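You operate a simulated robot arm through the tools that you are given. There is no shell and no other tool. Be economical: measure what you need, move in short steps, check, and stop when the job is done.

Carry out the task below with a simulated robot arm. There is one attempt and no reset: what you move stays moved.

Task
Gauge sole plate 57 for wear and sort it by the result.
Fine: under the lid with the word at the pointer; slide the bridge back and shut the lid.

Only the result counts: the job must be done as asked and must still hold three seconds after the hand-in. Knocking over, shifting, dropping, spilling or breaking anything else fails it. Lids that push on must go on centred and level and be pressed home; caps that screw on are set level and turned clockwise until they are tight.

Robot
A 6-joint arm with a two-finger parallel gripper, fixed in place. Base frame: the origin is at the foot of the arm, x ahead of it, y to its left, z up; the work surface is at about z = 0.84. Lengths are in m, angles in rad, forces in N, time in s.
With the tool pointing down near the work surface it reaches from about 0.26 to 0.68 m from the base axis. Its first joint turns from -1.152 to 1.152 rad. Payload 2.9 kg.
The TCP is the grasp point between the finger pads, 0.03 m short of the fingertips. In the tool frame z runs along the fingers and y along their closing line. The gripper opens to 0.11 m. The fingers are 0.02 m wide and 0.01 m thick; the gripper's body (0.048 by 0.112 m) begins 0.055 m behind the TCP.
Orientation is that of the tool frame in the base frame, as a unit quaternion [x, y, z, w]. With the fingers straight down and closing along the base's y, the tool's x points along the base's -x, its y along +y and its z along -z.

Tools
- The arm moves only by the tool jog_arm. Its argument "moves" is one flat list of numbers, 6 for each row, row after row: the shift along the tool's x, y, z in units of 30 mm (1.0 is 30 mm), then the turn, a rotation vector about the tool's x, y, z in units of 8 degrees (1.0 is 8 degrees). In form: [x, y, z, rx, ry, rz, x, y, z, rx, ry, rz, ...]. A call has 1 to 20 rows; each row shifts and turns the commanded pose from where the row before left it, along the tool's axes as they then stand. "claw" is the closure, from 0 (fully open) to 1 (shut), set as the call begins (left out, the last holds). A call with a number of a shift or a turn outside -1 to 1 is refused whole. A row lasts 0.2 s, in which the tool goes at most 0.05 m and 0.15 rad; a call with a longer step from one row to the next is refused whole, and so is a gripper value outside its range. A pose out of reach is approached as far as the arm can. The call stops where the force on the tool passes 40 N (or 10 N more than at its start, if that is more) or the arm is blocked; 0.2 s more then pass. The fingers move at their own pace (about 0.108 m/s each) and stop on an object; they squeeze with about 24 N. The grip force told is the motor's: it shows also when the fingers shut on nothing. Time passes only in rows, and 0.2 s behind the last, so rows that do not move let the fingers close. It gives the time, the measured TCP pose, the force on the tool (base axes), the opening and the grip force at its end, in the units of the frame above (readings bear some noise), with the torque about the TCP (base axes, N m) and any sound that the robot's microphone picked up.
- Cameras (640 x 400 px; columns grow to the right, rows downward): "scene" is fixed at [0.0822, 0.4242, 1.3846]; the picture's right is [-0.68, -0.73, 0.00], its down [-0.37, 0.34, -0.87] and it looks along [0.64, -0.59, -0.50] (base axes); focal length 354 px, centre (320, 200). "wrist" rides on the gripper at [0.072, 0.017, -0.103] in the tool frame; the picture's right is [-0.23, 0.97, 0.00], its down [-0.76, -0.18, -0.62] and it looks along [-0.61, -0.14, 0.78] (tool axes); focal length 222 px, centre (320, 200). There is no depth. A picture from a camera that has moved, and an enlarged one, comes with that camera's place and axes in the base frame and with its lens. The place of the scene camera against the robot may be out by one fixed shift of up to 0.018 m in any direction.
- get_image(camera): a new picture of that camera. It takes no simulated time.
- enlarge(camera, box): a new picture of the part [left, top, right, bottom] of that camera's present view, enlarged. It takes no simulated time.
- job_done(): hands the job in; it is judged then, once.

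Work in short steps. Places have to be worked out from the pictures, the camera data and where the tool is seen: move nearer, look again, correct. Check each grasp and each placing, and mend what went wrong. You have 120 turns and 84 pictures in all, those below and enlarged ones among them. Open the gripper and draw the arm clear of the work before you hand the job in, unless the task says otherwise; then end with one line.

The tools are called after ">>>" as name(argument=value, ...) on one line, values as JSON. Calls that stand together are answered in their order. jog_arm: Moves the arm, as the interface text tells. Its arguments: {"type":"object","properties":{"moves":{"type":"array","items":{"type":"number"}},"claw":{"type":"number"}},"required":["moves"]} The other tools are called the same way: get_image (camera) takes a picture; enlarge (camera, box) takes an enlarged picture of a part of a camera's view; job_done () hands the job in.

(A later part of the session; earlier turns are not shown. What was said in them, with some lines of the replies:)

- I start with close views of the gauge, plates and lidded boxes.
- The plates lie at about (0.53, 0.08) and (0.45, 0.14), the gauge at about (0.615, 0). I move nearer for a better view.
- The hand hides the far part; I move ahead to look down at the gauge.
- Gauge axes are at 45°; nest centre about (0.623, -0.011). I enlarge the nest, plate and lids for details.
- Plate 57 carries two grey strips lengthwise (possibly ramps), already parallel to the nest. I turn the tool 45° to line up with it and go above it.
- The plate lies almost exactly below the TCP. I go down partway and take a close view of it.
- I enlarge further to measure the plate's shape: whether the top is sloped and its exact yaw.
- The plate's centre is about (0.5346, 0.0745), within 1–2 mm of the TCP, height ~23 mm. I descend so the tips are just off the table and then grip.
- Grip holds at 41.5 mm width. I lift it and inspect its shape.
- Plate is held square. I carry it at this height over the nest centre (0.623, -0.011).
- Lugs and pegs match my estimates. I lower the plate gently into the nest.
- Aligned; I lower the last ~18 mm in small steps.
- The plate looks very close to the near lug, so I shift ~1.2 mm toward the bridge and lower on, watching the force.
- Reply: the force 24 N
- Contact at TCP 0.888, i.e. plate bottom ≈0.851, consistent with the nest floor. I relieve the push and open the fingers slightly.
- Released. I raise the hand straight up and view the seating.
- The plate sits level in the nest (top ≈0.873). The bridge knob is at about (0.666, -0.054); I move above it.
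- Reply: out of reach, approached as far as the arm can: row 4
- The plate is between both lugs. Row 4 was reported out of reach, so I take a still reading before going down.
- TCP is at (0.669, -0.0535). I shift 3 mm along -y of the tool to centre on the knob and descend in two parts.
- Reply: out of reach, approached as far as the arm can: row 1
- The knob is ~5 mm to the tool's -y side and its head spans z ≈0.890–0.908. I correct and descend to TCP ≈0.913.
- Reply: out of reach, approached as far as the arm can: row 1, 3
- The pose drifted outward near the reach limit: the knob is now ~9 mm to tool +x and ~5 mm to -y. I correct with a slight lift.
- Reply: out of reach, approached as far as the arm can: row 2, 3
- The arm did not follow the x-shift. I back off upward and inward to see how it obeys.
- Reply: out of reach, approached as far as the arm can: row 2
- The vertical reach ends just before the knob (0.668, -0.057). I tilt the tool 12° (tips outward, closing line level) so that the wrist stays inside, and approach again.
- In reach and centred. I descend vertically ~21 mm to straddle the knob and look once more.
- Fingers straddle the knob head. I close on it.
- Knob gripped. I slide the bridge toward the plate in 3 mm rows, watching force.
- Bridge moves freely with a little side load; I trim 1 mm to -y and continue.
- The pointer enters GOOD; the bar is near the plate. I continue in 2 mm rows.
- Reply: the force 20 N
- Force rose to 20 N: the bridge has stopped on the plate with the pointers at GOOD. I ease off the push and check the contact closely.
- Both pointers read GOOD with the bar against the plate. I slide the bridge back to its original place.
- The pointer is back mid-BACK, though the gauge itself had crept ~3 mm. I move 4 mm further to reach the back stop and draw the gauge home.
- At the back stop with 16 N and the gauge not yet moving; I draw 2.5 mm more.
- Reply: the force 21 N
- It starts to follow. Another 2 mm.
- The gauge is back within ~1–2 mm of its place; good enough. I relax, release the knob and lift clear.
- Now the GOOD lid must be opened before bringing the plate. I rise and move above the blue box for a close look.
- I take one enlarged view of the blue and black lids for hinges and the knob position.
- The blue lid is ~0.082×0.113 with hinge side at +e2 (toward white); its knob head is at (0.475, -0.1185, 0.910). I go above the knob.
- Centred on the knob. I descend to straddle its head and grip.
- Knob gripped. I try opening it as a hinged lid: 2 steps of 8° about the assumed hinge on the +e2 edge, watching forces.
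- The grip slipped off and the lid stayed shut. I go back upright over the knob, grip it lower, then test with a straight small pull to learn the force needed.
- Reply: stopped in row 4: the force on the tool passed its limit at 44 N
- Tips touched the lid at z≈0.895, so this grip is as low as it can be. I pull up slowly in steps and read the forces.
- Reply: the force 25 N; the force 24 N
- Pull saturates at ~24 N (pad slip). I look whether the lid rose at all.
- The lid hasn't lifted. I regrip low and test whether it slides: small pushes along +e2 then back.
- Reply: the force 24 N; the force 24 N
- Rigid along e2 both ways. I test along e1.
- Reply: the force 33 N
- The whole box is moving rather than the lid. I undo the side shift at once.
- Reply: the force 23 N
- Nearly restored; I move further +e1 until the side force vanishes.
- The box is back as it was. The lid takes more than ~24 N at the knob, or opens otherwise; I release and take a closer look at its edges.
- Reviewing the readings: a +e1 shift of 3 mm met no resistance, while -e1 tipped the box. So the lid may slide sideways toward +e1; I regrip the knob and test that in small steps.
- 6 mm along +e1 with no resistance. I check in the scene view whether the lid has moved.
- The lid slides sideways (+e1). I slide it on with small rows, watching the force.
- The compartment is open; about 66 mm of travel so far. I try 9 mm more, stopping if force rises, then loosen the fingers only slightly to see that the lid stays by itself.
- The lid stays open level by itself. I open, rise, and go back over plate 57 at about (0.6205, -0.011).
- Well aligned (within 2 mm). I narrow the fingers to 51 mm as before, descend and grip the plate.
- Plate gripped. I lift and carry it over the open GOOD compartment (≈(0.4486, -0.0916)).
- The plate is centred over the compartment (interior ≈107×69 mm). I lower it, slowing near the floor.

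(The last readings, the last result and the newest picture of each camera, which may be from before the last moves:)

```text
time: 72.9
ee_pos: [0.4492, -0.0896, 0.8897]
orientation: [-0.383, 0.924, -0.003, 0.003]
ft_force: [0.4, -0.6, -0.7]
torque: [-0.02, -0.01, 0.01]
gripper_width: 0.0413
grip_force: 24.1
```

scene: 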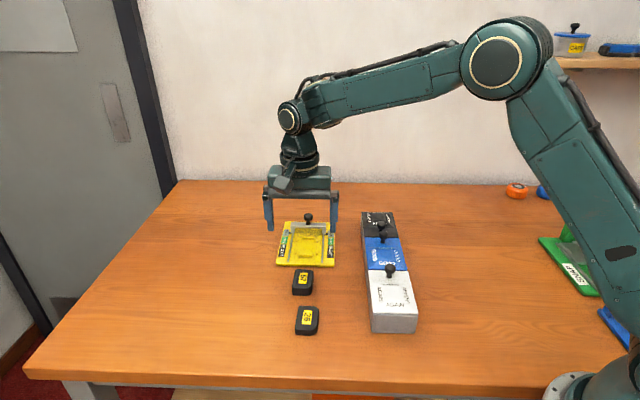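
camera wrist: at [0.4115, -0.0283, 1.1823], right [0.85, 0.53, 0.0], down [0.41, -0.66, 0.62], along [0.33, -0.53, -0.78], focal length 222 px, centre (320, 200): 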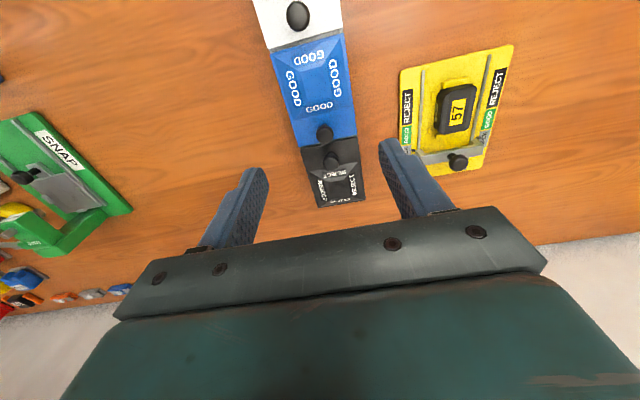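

>>> jog_arm(moves=[0, 0, 0.07, 0, 0, 0, 0, 0, 0, 0, 0, 0])

>>> jog_arm(moves=[0, 0, 0.07, 0, 0, 0, 0, 0, 0, 0, 0, 0])

>>> jog_arm(moves=[0, 0, 0.07, 0, 0, 0, 0, 0, 0, 0, 0, 0])

```text
time: 73.5
ee_pos: [0.449, -0.09, 0.8867]
orientation: [-0.382, 0.924, -0.001, 0.002]
ft_force: [-0.4, 0.1, -1.0]
torque: [-0.01, 0.04, 0.01]
gripper_width: 0.0412
grip_force: 23.9
```

```text
time: 74.1
ee_pos: [0.4481, -0.09, 0.8849]
orientation: [-0.383, 0.924, -0.002, 0.003]
ft_force: [-5.8, 1.2, 22.1]
torque: [0.31, 0.51, 0.01]
gripper_width: 0.0415
grip_force: 24.0
```

```text
time: 74.5
ee_pos: [0.4489, -0.089, 0.8859]
orientation: [-0.383, 0.924, -0.001, 0.003]
ft_force: [-5.0, 0.0, 7.3]
torque: [0.07, 0.09, -0.02]
gripper_width: 0.0414
grip_force: 24.2
stopped in row 2: the force on the tool passed its limit at 42 N (the readings are from after the stop); the commanded pose is now the measured one
```

The plate is on the compartment floor. I open moderately and rise straight up.

>>> jog_arm(moves=[0, 0, 0, 0, 0, 0, 0, 0, 0, 0, 0, 0], claw=0.47)

>>> jog_arm(moves=[0, 0, -0.6, 0, 0, 0, 0, 0, -1, 0, 0, 0, 0, 0, -1, 0, 0, 0, 0, 0, -1, 0, 0, 0, 0, 0, 0, 0, 0, 0])

>>> enlarge(camera="wrist", box=[200, 20, 440, 220])

```text
time: 75.1
ee_pos: [0.4494, -0.0898, 0.8854]
orientation: [-0.383, 0.924, -0.002, 0.004]
ft_force: [-1.4, 0.2, 0.6]
torque: [0.01, 0.01, -0.03]
gripper_width: 0.0582
grip_force: 0.1
```

```text
time: 76.3
ee_pos: [0.4478, -0.0896, 0.994]
orientation: [-0.383, 0.924, -0.002, 0.004]
ft_force: [-0.4, 0.1, 0.0]
torque: [0.0, 0.0, 0.01]
gripper_width: 0.0584
grip_force: 0.0
```

```text
2.00 times, centred on (320, 120) of wrist
camera zoom: at [0.3835, -0.1285, 1.0964], right [-0.53, 0.85, -0.01], down [0.66, 0.41, 0.63], along [0.54, 0.33, -0.78], focal length 444 px, centre (320, 360)
```

zoom: 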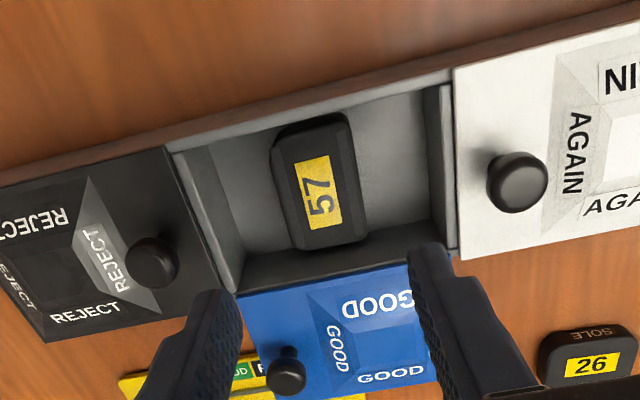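

Plate 57 lies flat inside. I turn back to the earlier yaw (to clear the lid's raised centre) and go to the lid's knob.

>>> jog_arm(moves=[0, 0, 0, 0, 0, 0.9375, 0, 0, 0, 0, 0, 0.9375, 0, 0, 0, 0, 0, 0.9375, 0, 0, 0, 0, 0, 0.9375, 0, 0, 0, 0, 0, 0.9375, 0, 0, 0, 0, 0, 0.9375, 0, 0, 0, 0, 0, 0.9375, 0, 0, 0, 0, 0, 0.9375, 0, 0, 0, 0, 0, 0.9375, 0, 0, 0, 0, 0, 0.9375, 0, 0, 0, 0, 0, 0.9375, 0, 0, 0, 0, 0, 0.9375, -0.44, 0.85, 0, 0, 0, 0, -0.44, 0.85, 0, 0, 0, 0, -0.44, 0.85, 0, 0, 0, 0, 0, 0, 0.7, 0, 0, 0, 0, 0, 0.4, 0, 0, 0, 0, 0, 0, 0, 0, 0])

>>> enlarge(camera="wrist", box=[220, 40, 420, 220])

```text
time: 80.1
ee_pos: [0.5324, -0.0631, 0.9589]
orientation: [0.383, 0.924, 0.001, 0.004]
ft_force: [-0.7, -0.4, 0.3]
torque: [0.0, 0.01, 0.01]
gripper_width: 0.0582
grip_force: 0.1
```

```text
2.22 times, centred on (320, 130) of wrist
camera zoom: at [0.4912, 0.0004, 1.0626], right [0.85, 0.53, 0.01], down [0.41, -0.66, 0.63], along [0.34, -0.53, -0.78], focal length 494 px, centre (320, 356)
```

zoom: 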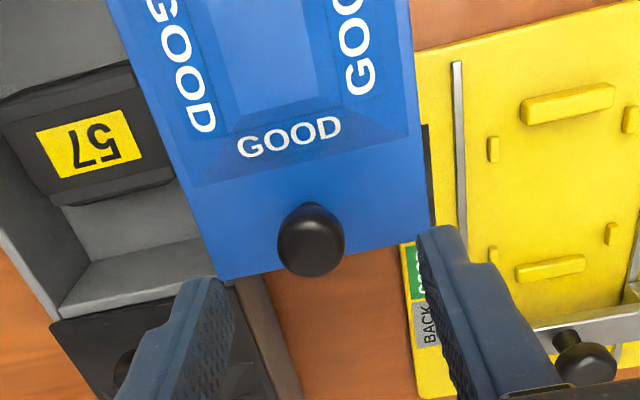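

Nearly centred; I correct 3 mm each way, descend and grip the knob.

>>> jog_arm(moves=[0.09, -0.09, 0.5, 0, 0, 0, 0, 0, 0.5, 0, 0, 0, 0, 0, 0, 0, 0, 0])

>>> jog_arm(moves=[0, 0, 0, 0, 0, 0, 0, 0, 0, 0, 0, 0, 0, 0, 0, 0, 0, 0], claw=1)

>>> jog_arm(moves=[0, -0.2, 0, 0, 0, 0, 0, -0.2, 0, 0, 0, 0, 0, -0.2, 0, 0, 0, 0, 0, -0.2, 0, 0, 0, 0, 0, -0.2, 0, 0, 0, 0, 0, -0.2, 0, 0, 0, 0, 0, 0, 0, 0, 0, 0])

```text
time: 80.9
ee_pos: [0.5281, -0.0652, 0.9289]
orientation: [0.382, 0.924, 0.001, 0.004]
ft_force: [0.7, 0.2, -0.4]
torque: [0.01, 0.02, -0.03]
gripper_width: 0.0583
grip_force: 0.0
```

```text
time: 81.7
ee_pos: [0.5274, -0.0641, 0.9287]
orientation: [0.383, 0.924, 0.001, 0.004]
ft_force: [0.3, -0.3, 0.3]
torque: [-0.03, -0.01, -0.01]
gripper_width: 0.0214
grip_force: 23.9
```

```text
time: 83.3
ee_pos: [0.502, -0.0896, 0.9297]
orientation: [0.383, 0.924, 0.001, 0.004]
ft_force: [5.5, -5.5, 0.4]
torque: [-0.14, -0.2, 0.05]
gripper_width: 0.0212
grip_force: 24.1
```

Sliding shut; ~39 mm to go. I continue 33 mm, trimming the small side load, then finish in small steps.

>>> jog_arm(moves=[-0.04, -0.2, 0, 0, 0, 0, 0, -0.2, 0, 0, 0, 0, 0, -0.2, 0, 0, 0, 0, 0, -0.2, 0, 0, 0, 0, 0, -0.2, 0, 0, 0, 0, 0, -0.1, 0, 0, 0, 0, 0, 0, 0, 0, 0, 0])

>>> jog_arm(moves=[0, -0.06, 0, 0, 0, 0, 0, -0.06, 0, 0, 0, 0, 0, 0, 0, 0, 0, 0])

>>> jog_arm(moves=[0, -0.05, 0, 0, 0, 0, 0, 0, 0, 0, 0, 0])

```text
time: 84.9
ee_pos: [0.4786, -0.1133, 0.9299]
orientation: [0.382, 0.924, 0.001, 0.003]
ft_force: [-9.7, 10.1, 0.3]
torque: [0.36, 0.28, 0.02]
gripper_width: 0.0214
grip_force: 24.5
```

```text
time: 85.7
ee_pos: [0.4774, -0.1157, 0.9312]
orientation: [0.383, 0.924, 0.001, 0.003]
ft_force: [-10.5, 11.3, 0.4]
torque: [0.3, 0.27, 0.0]
gripper_width: 0.0214
grip_force: 23.9
```

```text
time: 86.3
ee_pos: [0.4749, -0.1166, 0.9299]
orientation: [0.383, 0.924, 0.001, 0.003]
ft_force: [-9.3, 10.2, 0.0]
torque: [0.15, 0.05, -0.02]
gripper_width: 0.0211
grip_force: 24.7
```

Close to shut. I relieve the e2 load and push on in 1.5 mm steps until it meets its stop.

>>> jog_arm(moves=[0.06, -0.05, 0, 0, 0, 0, 0, 0, 0, 0, 0, 0])

>>> jog_arm(moves=[0, -0.05, 0, 0, 0, 0, 0, 0, 0, 0, 0, 0])

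>>> enlarge(camera="scene", box=[350, 205, 430, 285])

```text
time: 86.9
ee_pos: [0.4754, -0.1187, 0.9307]
orientation: [0.383, 0.924, 0.001, 0.005]
ft_force: [0.0, -0.5, 0.1]
torque: [-0.1, -0.06, 0.0]
gripper_width: 0.0211
grip_force: 24.3
```

```text
time: 87.5
ee_pos: [0.4732, -0.1187, 0.9312]
orientation: [0.383, 0.924, 0.001, 0.005]
ft_force: [5.8, 0.5, 0.4]
torque: [-0.13, -0.24, -0.02]
gripper_width: 0.0216
grip_force: 23.9
```

```text
5.00 times, centred on (390, 245) of scene
camera zoom: at [0.0828, 0.4241, 1.3846], right [-0.68, -0.73, 0.0], down [-0.37, 0.34, -0.87], along [0.64, -0.59, -0.5], focal length 1768 px, centre (-30, -25)
```

zoom: 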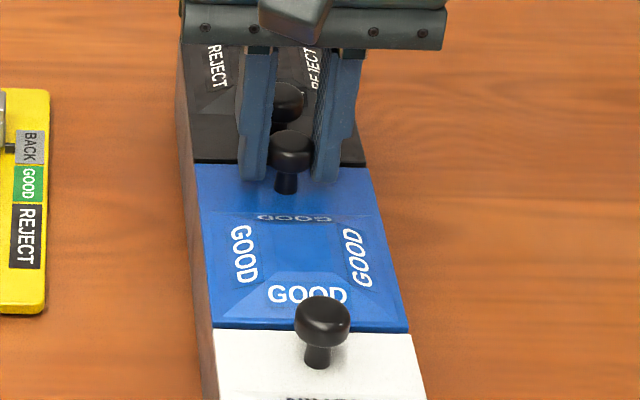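

The lid is against its stop, edges flush. I relax, release, and lift away.

>>> jog_arm(moves=[0, 0.03, 0, 0, 0, 0, 0, 0, 0, 0, 0, 0])

>>> jog_arm(moves=[0, 0, 0, 0, 0, 0, 0, 0, 0, 0, 0, 0], claw=0.6)

>>> jog_arm(moves=[0, 0, -0.7, 0, 0, 0, 0, 0, -1, 0, 0, 0, 0, 0, -1, 0, 0, 0, 0, 0, -1, 0, 0, 0, 0, 0, -1, 0, 0, 0, 0.8, -0.5, 0, 0, 0, 0, 0.8, -0.5, 0, 0, 0, 0, 0, 0, 0, 0, 0, 0])

>>> enlarge(camera="scene", box=[350, 205, 430, 285])

>>> get_image(camera="wrist")

```text
time: 88.1
ee_pos: [0.4743, -0.118, 0.9304]
orientation: [0.384, 0.924, 0.0, 0.006]
ft_force: [7.6, -4.8, 0.7]
torque: [-0.17, -0.16, -0.03]
gripper_width: 0.0213
grip_force: 24.4
```

```text
time: 88.7
ee_pos: [0.4739, -0.1177, 0.9319]
orientation: [0.383, 0.924, 0.001, 0.004]
ft_force: [0.7, 0.3, 1.0]
torque: [-0.03, -0.02, 0.0]
gripper_width: 0.0439
grip_force: 0.0
```

```text
time: 90.5
ee_pos: [0.4165, -0.1038, 1.0703]
orientation: [0.383, 0.924, 0.001, 0.004]
ft_force: [0.1, -0.7, -0.5]
torque: [0.01, 0.01, 0.03]
gripper_width: 0.044
grip_force: 0.1
```

```text
5.00 times, centred on (390, 245) of scene
camera zoom: at [0.0822, 0.4242, 1.3846], right [-0.68, -0.73, 0.0], down [-0.37, 0.34, -0.87], along [0.64, -0.59, -0.5], focal length 1768 px, centre (-30, -25)
```

zoom: 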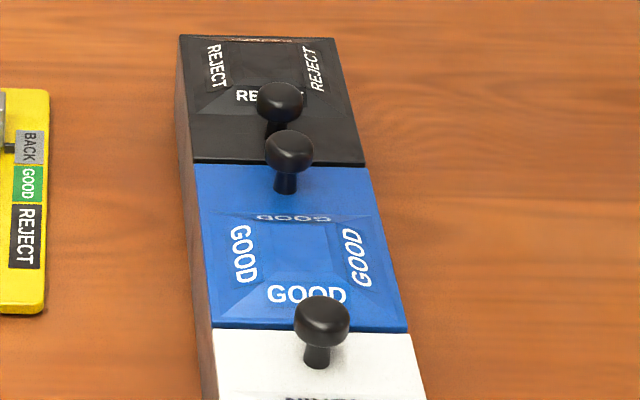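

```text
5 pictures are left
camera wrist: at [0.3752, -0.0408, 1.174], right [0.85, 0.53, 0.01], down [0.41, -0.66, 0.63], along [0.34, -0.53, -0.78], focal length 222 px, centre (320, 200)
```

wrist: 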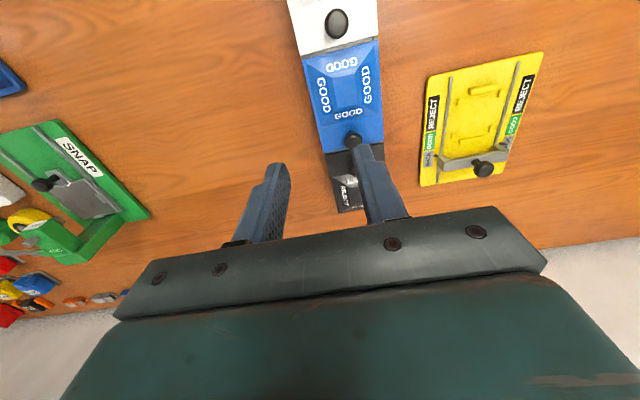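

Compared with the first picture, the blue and black knobs are at their original spots, so the lid is fully shut, and the bridge is at BACK. I open the gripper and draw the arm up and clear.

>>> jog_arm(moves=[0, 0, -1, 0, 0, 0, 0, 0, -1, 0, 0, 0, 0, 0, 0, 0, 0, 0], claw=0)

>>> get_image(camera="scene")

```text
time: 91.3
ee_pos: [0.4151, -0.1021, 1.1329]
orientation: [0.382, 0.924, 0.002, 0.005]
ft_force: [-0.3, -1.0, -0.6]
torque: [0.0, 0.0, 0.03]
gripper_width: 0.1098
grip_force: 0.0
```

```text
4 pictures are left
```

scene: 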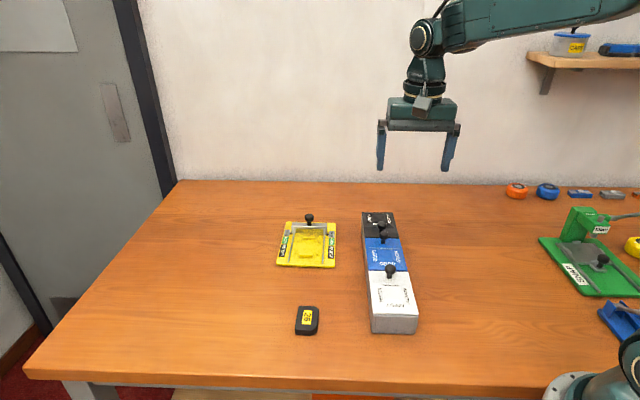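

Everything is in place: the plate is under GOOD, the lid is shut, the bridge is back and the arm is clear. I hand in.

>>> job_done()

```text
The job is handed in.
```

Plate 57 gauged GOOD; it is under the GOOD lid with the lid shut and the bridge back, but the gauge base was pushed about 3 mm and ended 1–2 mm off its start, and the box tipped briefly before settling back.
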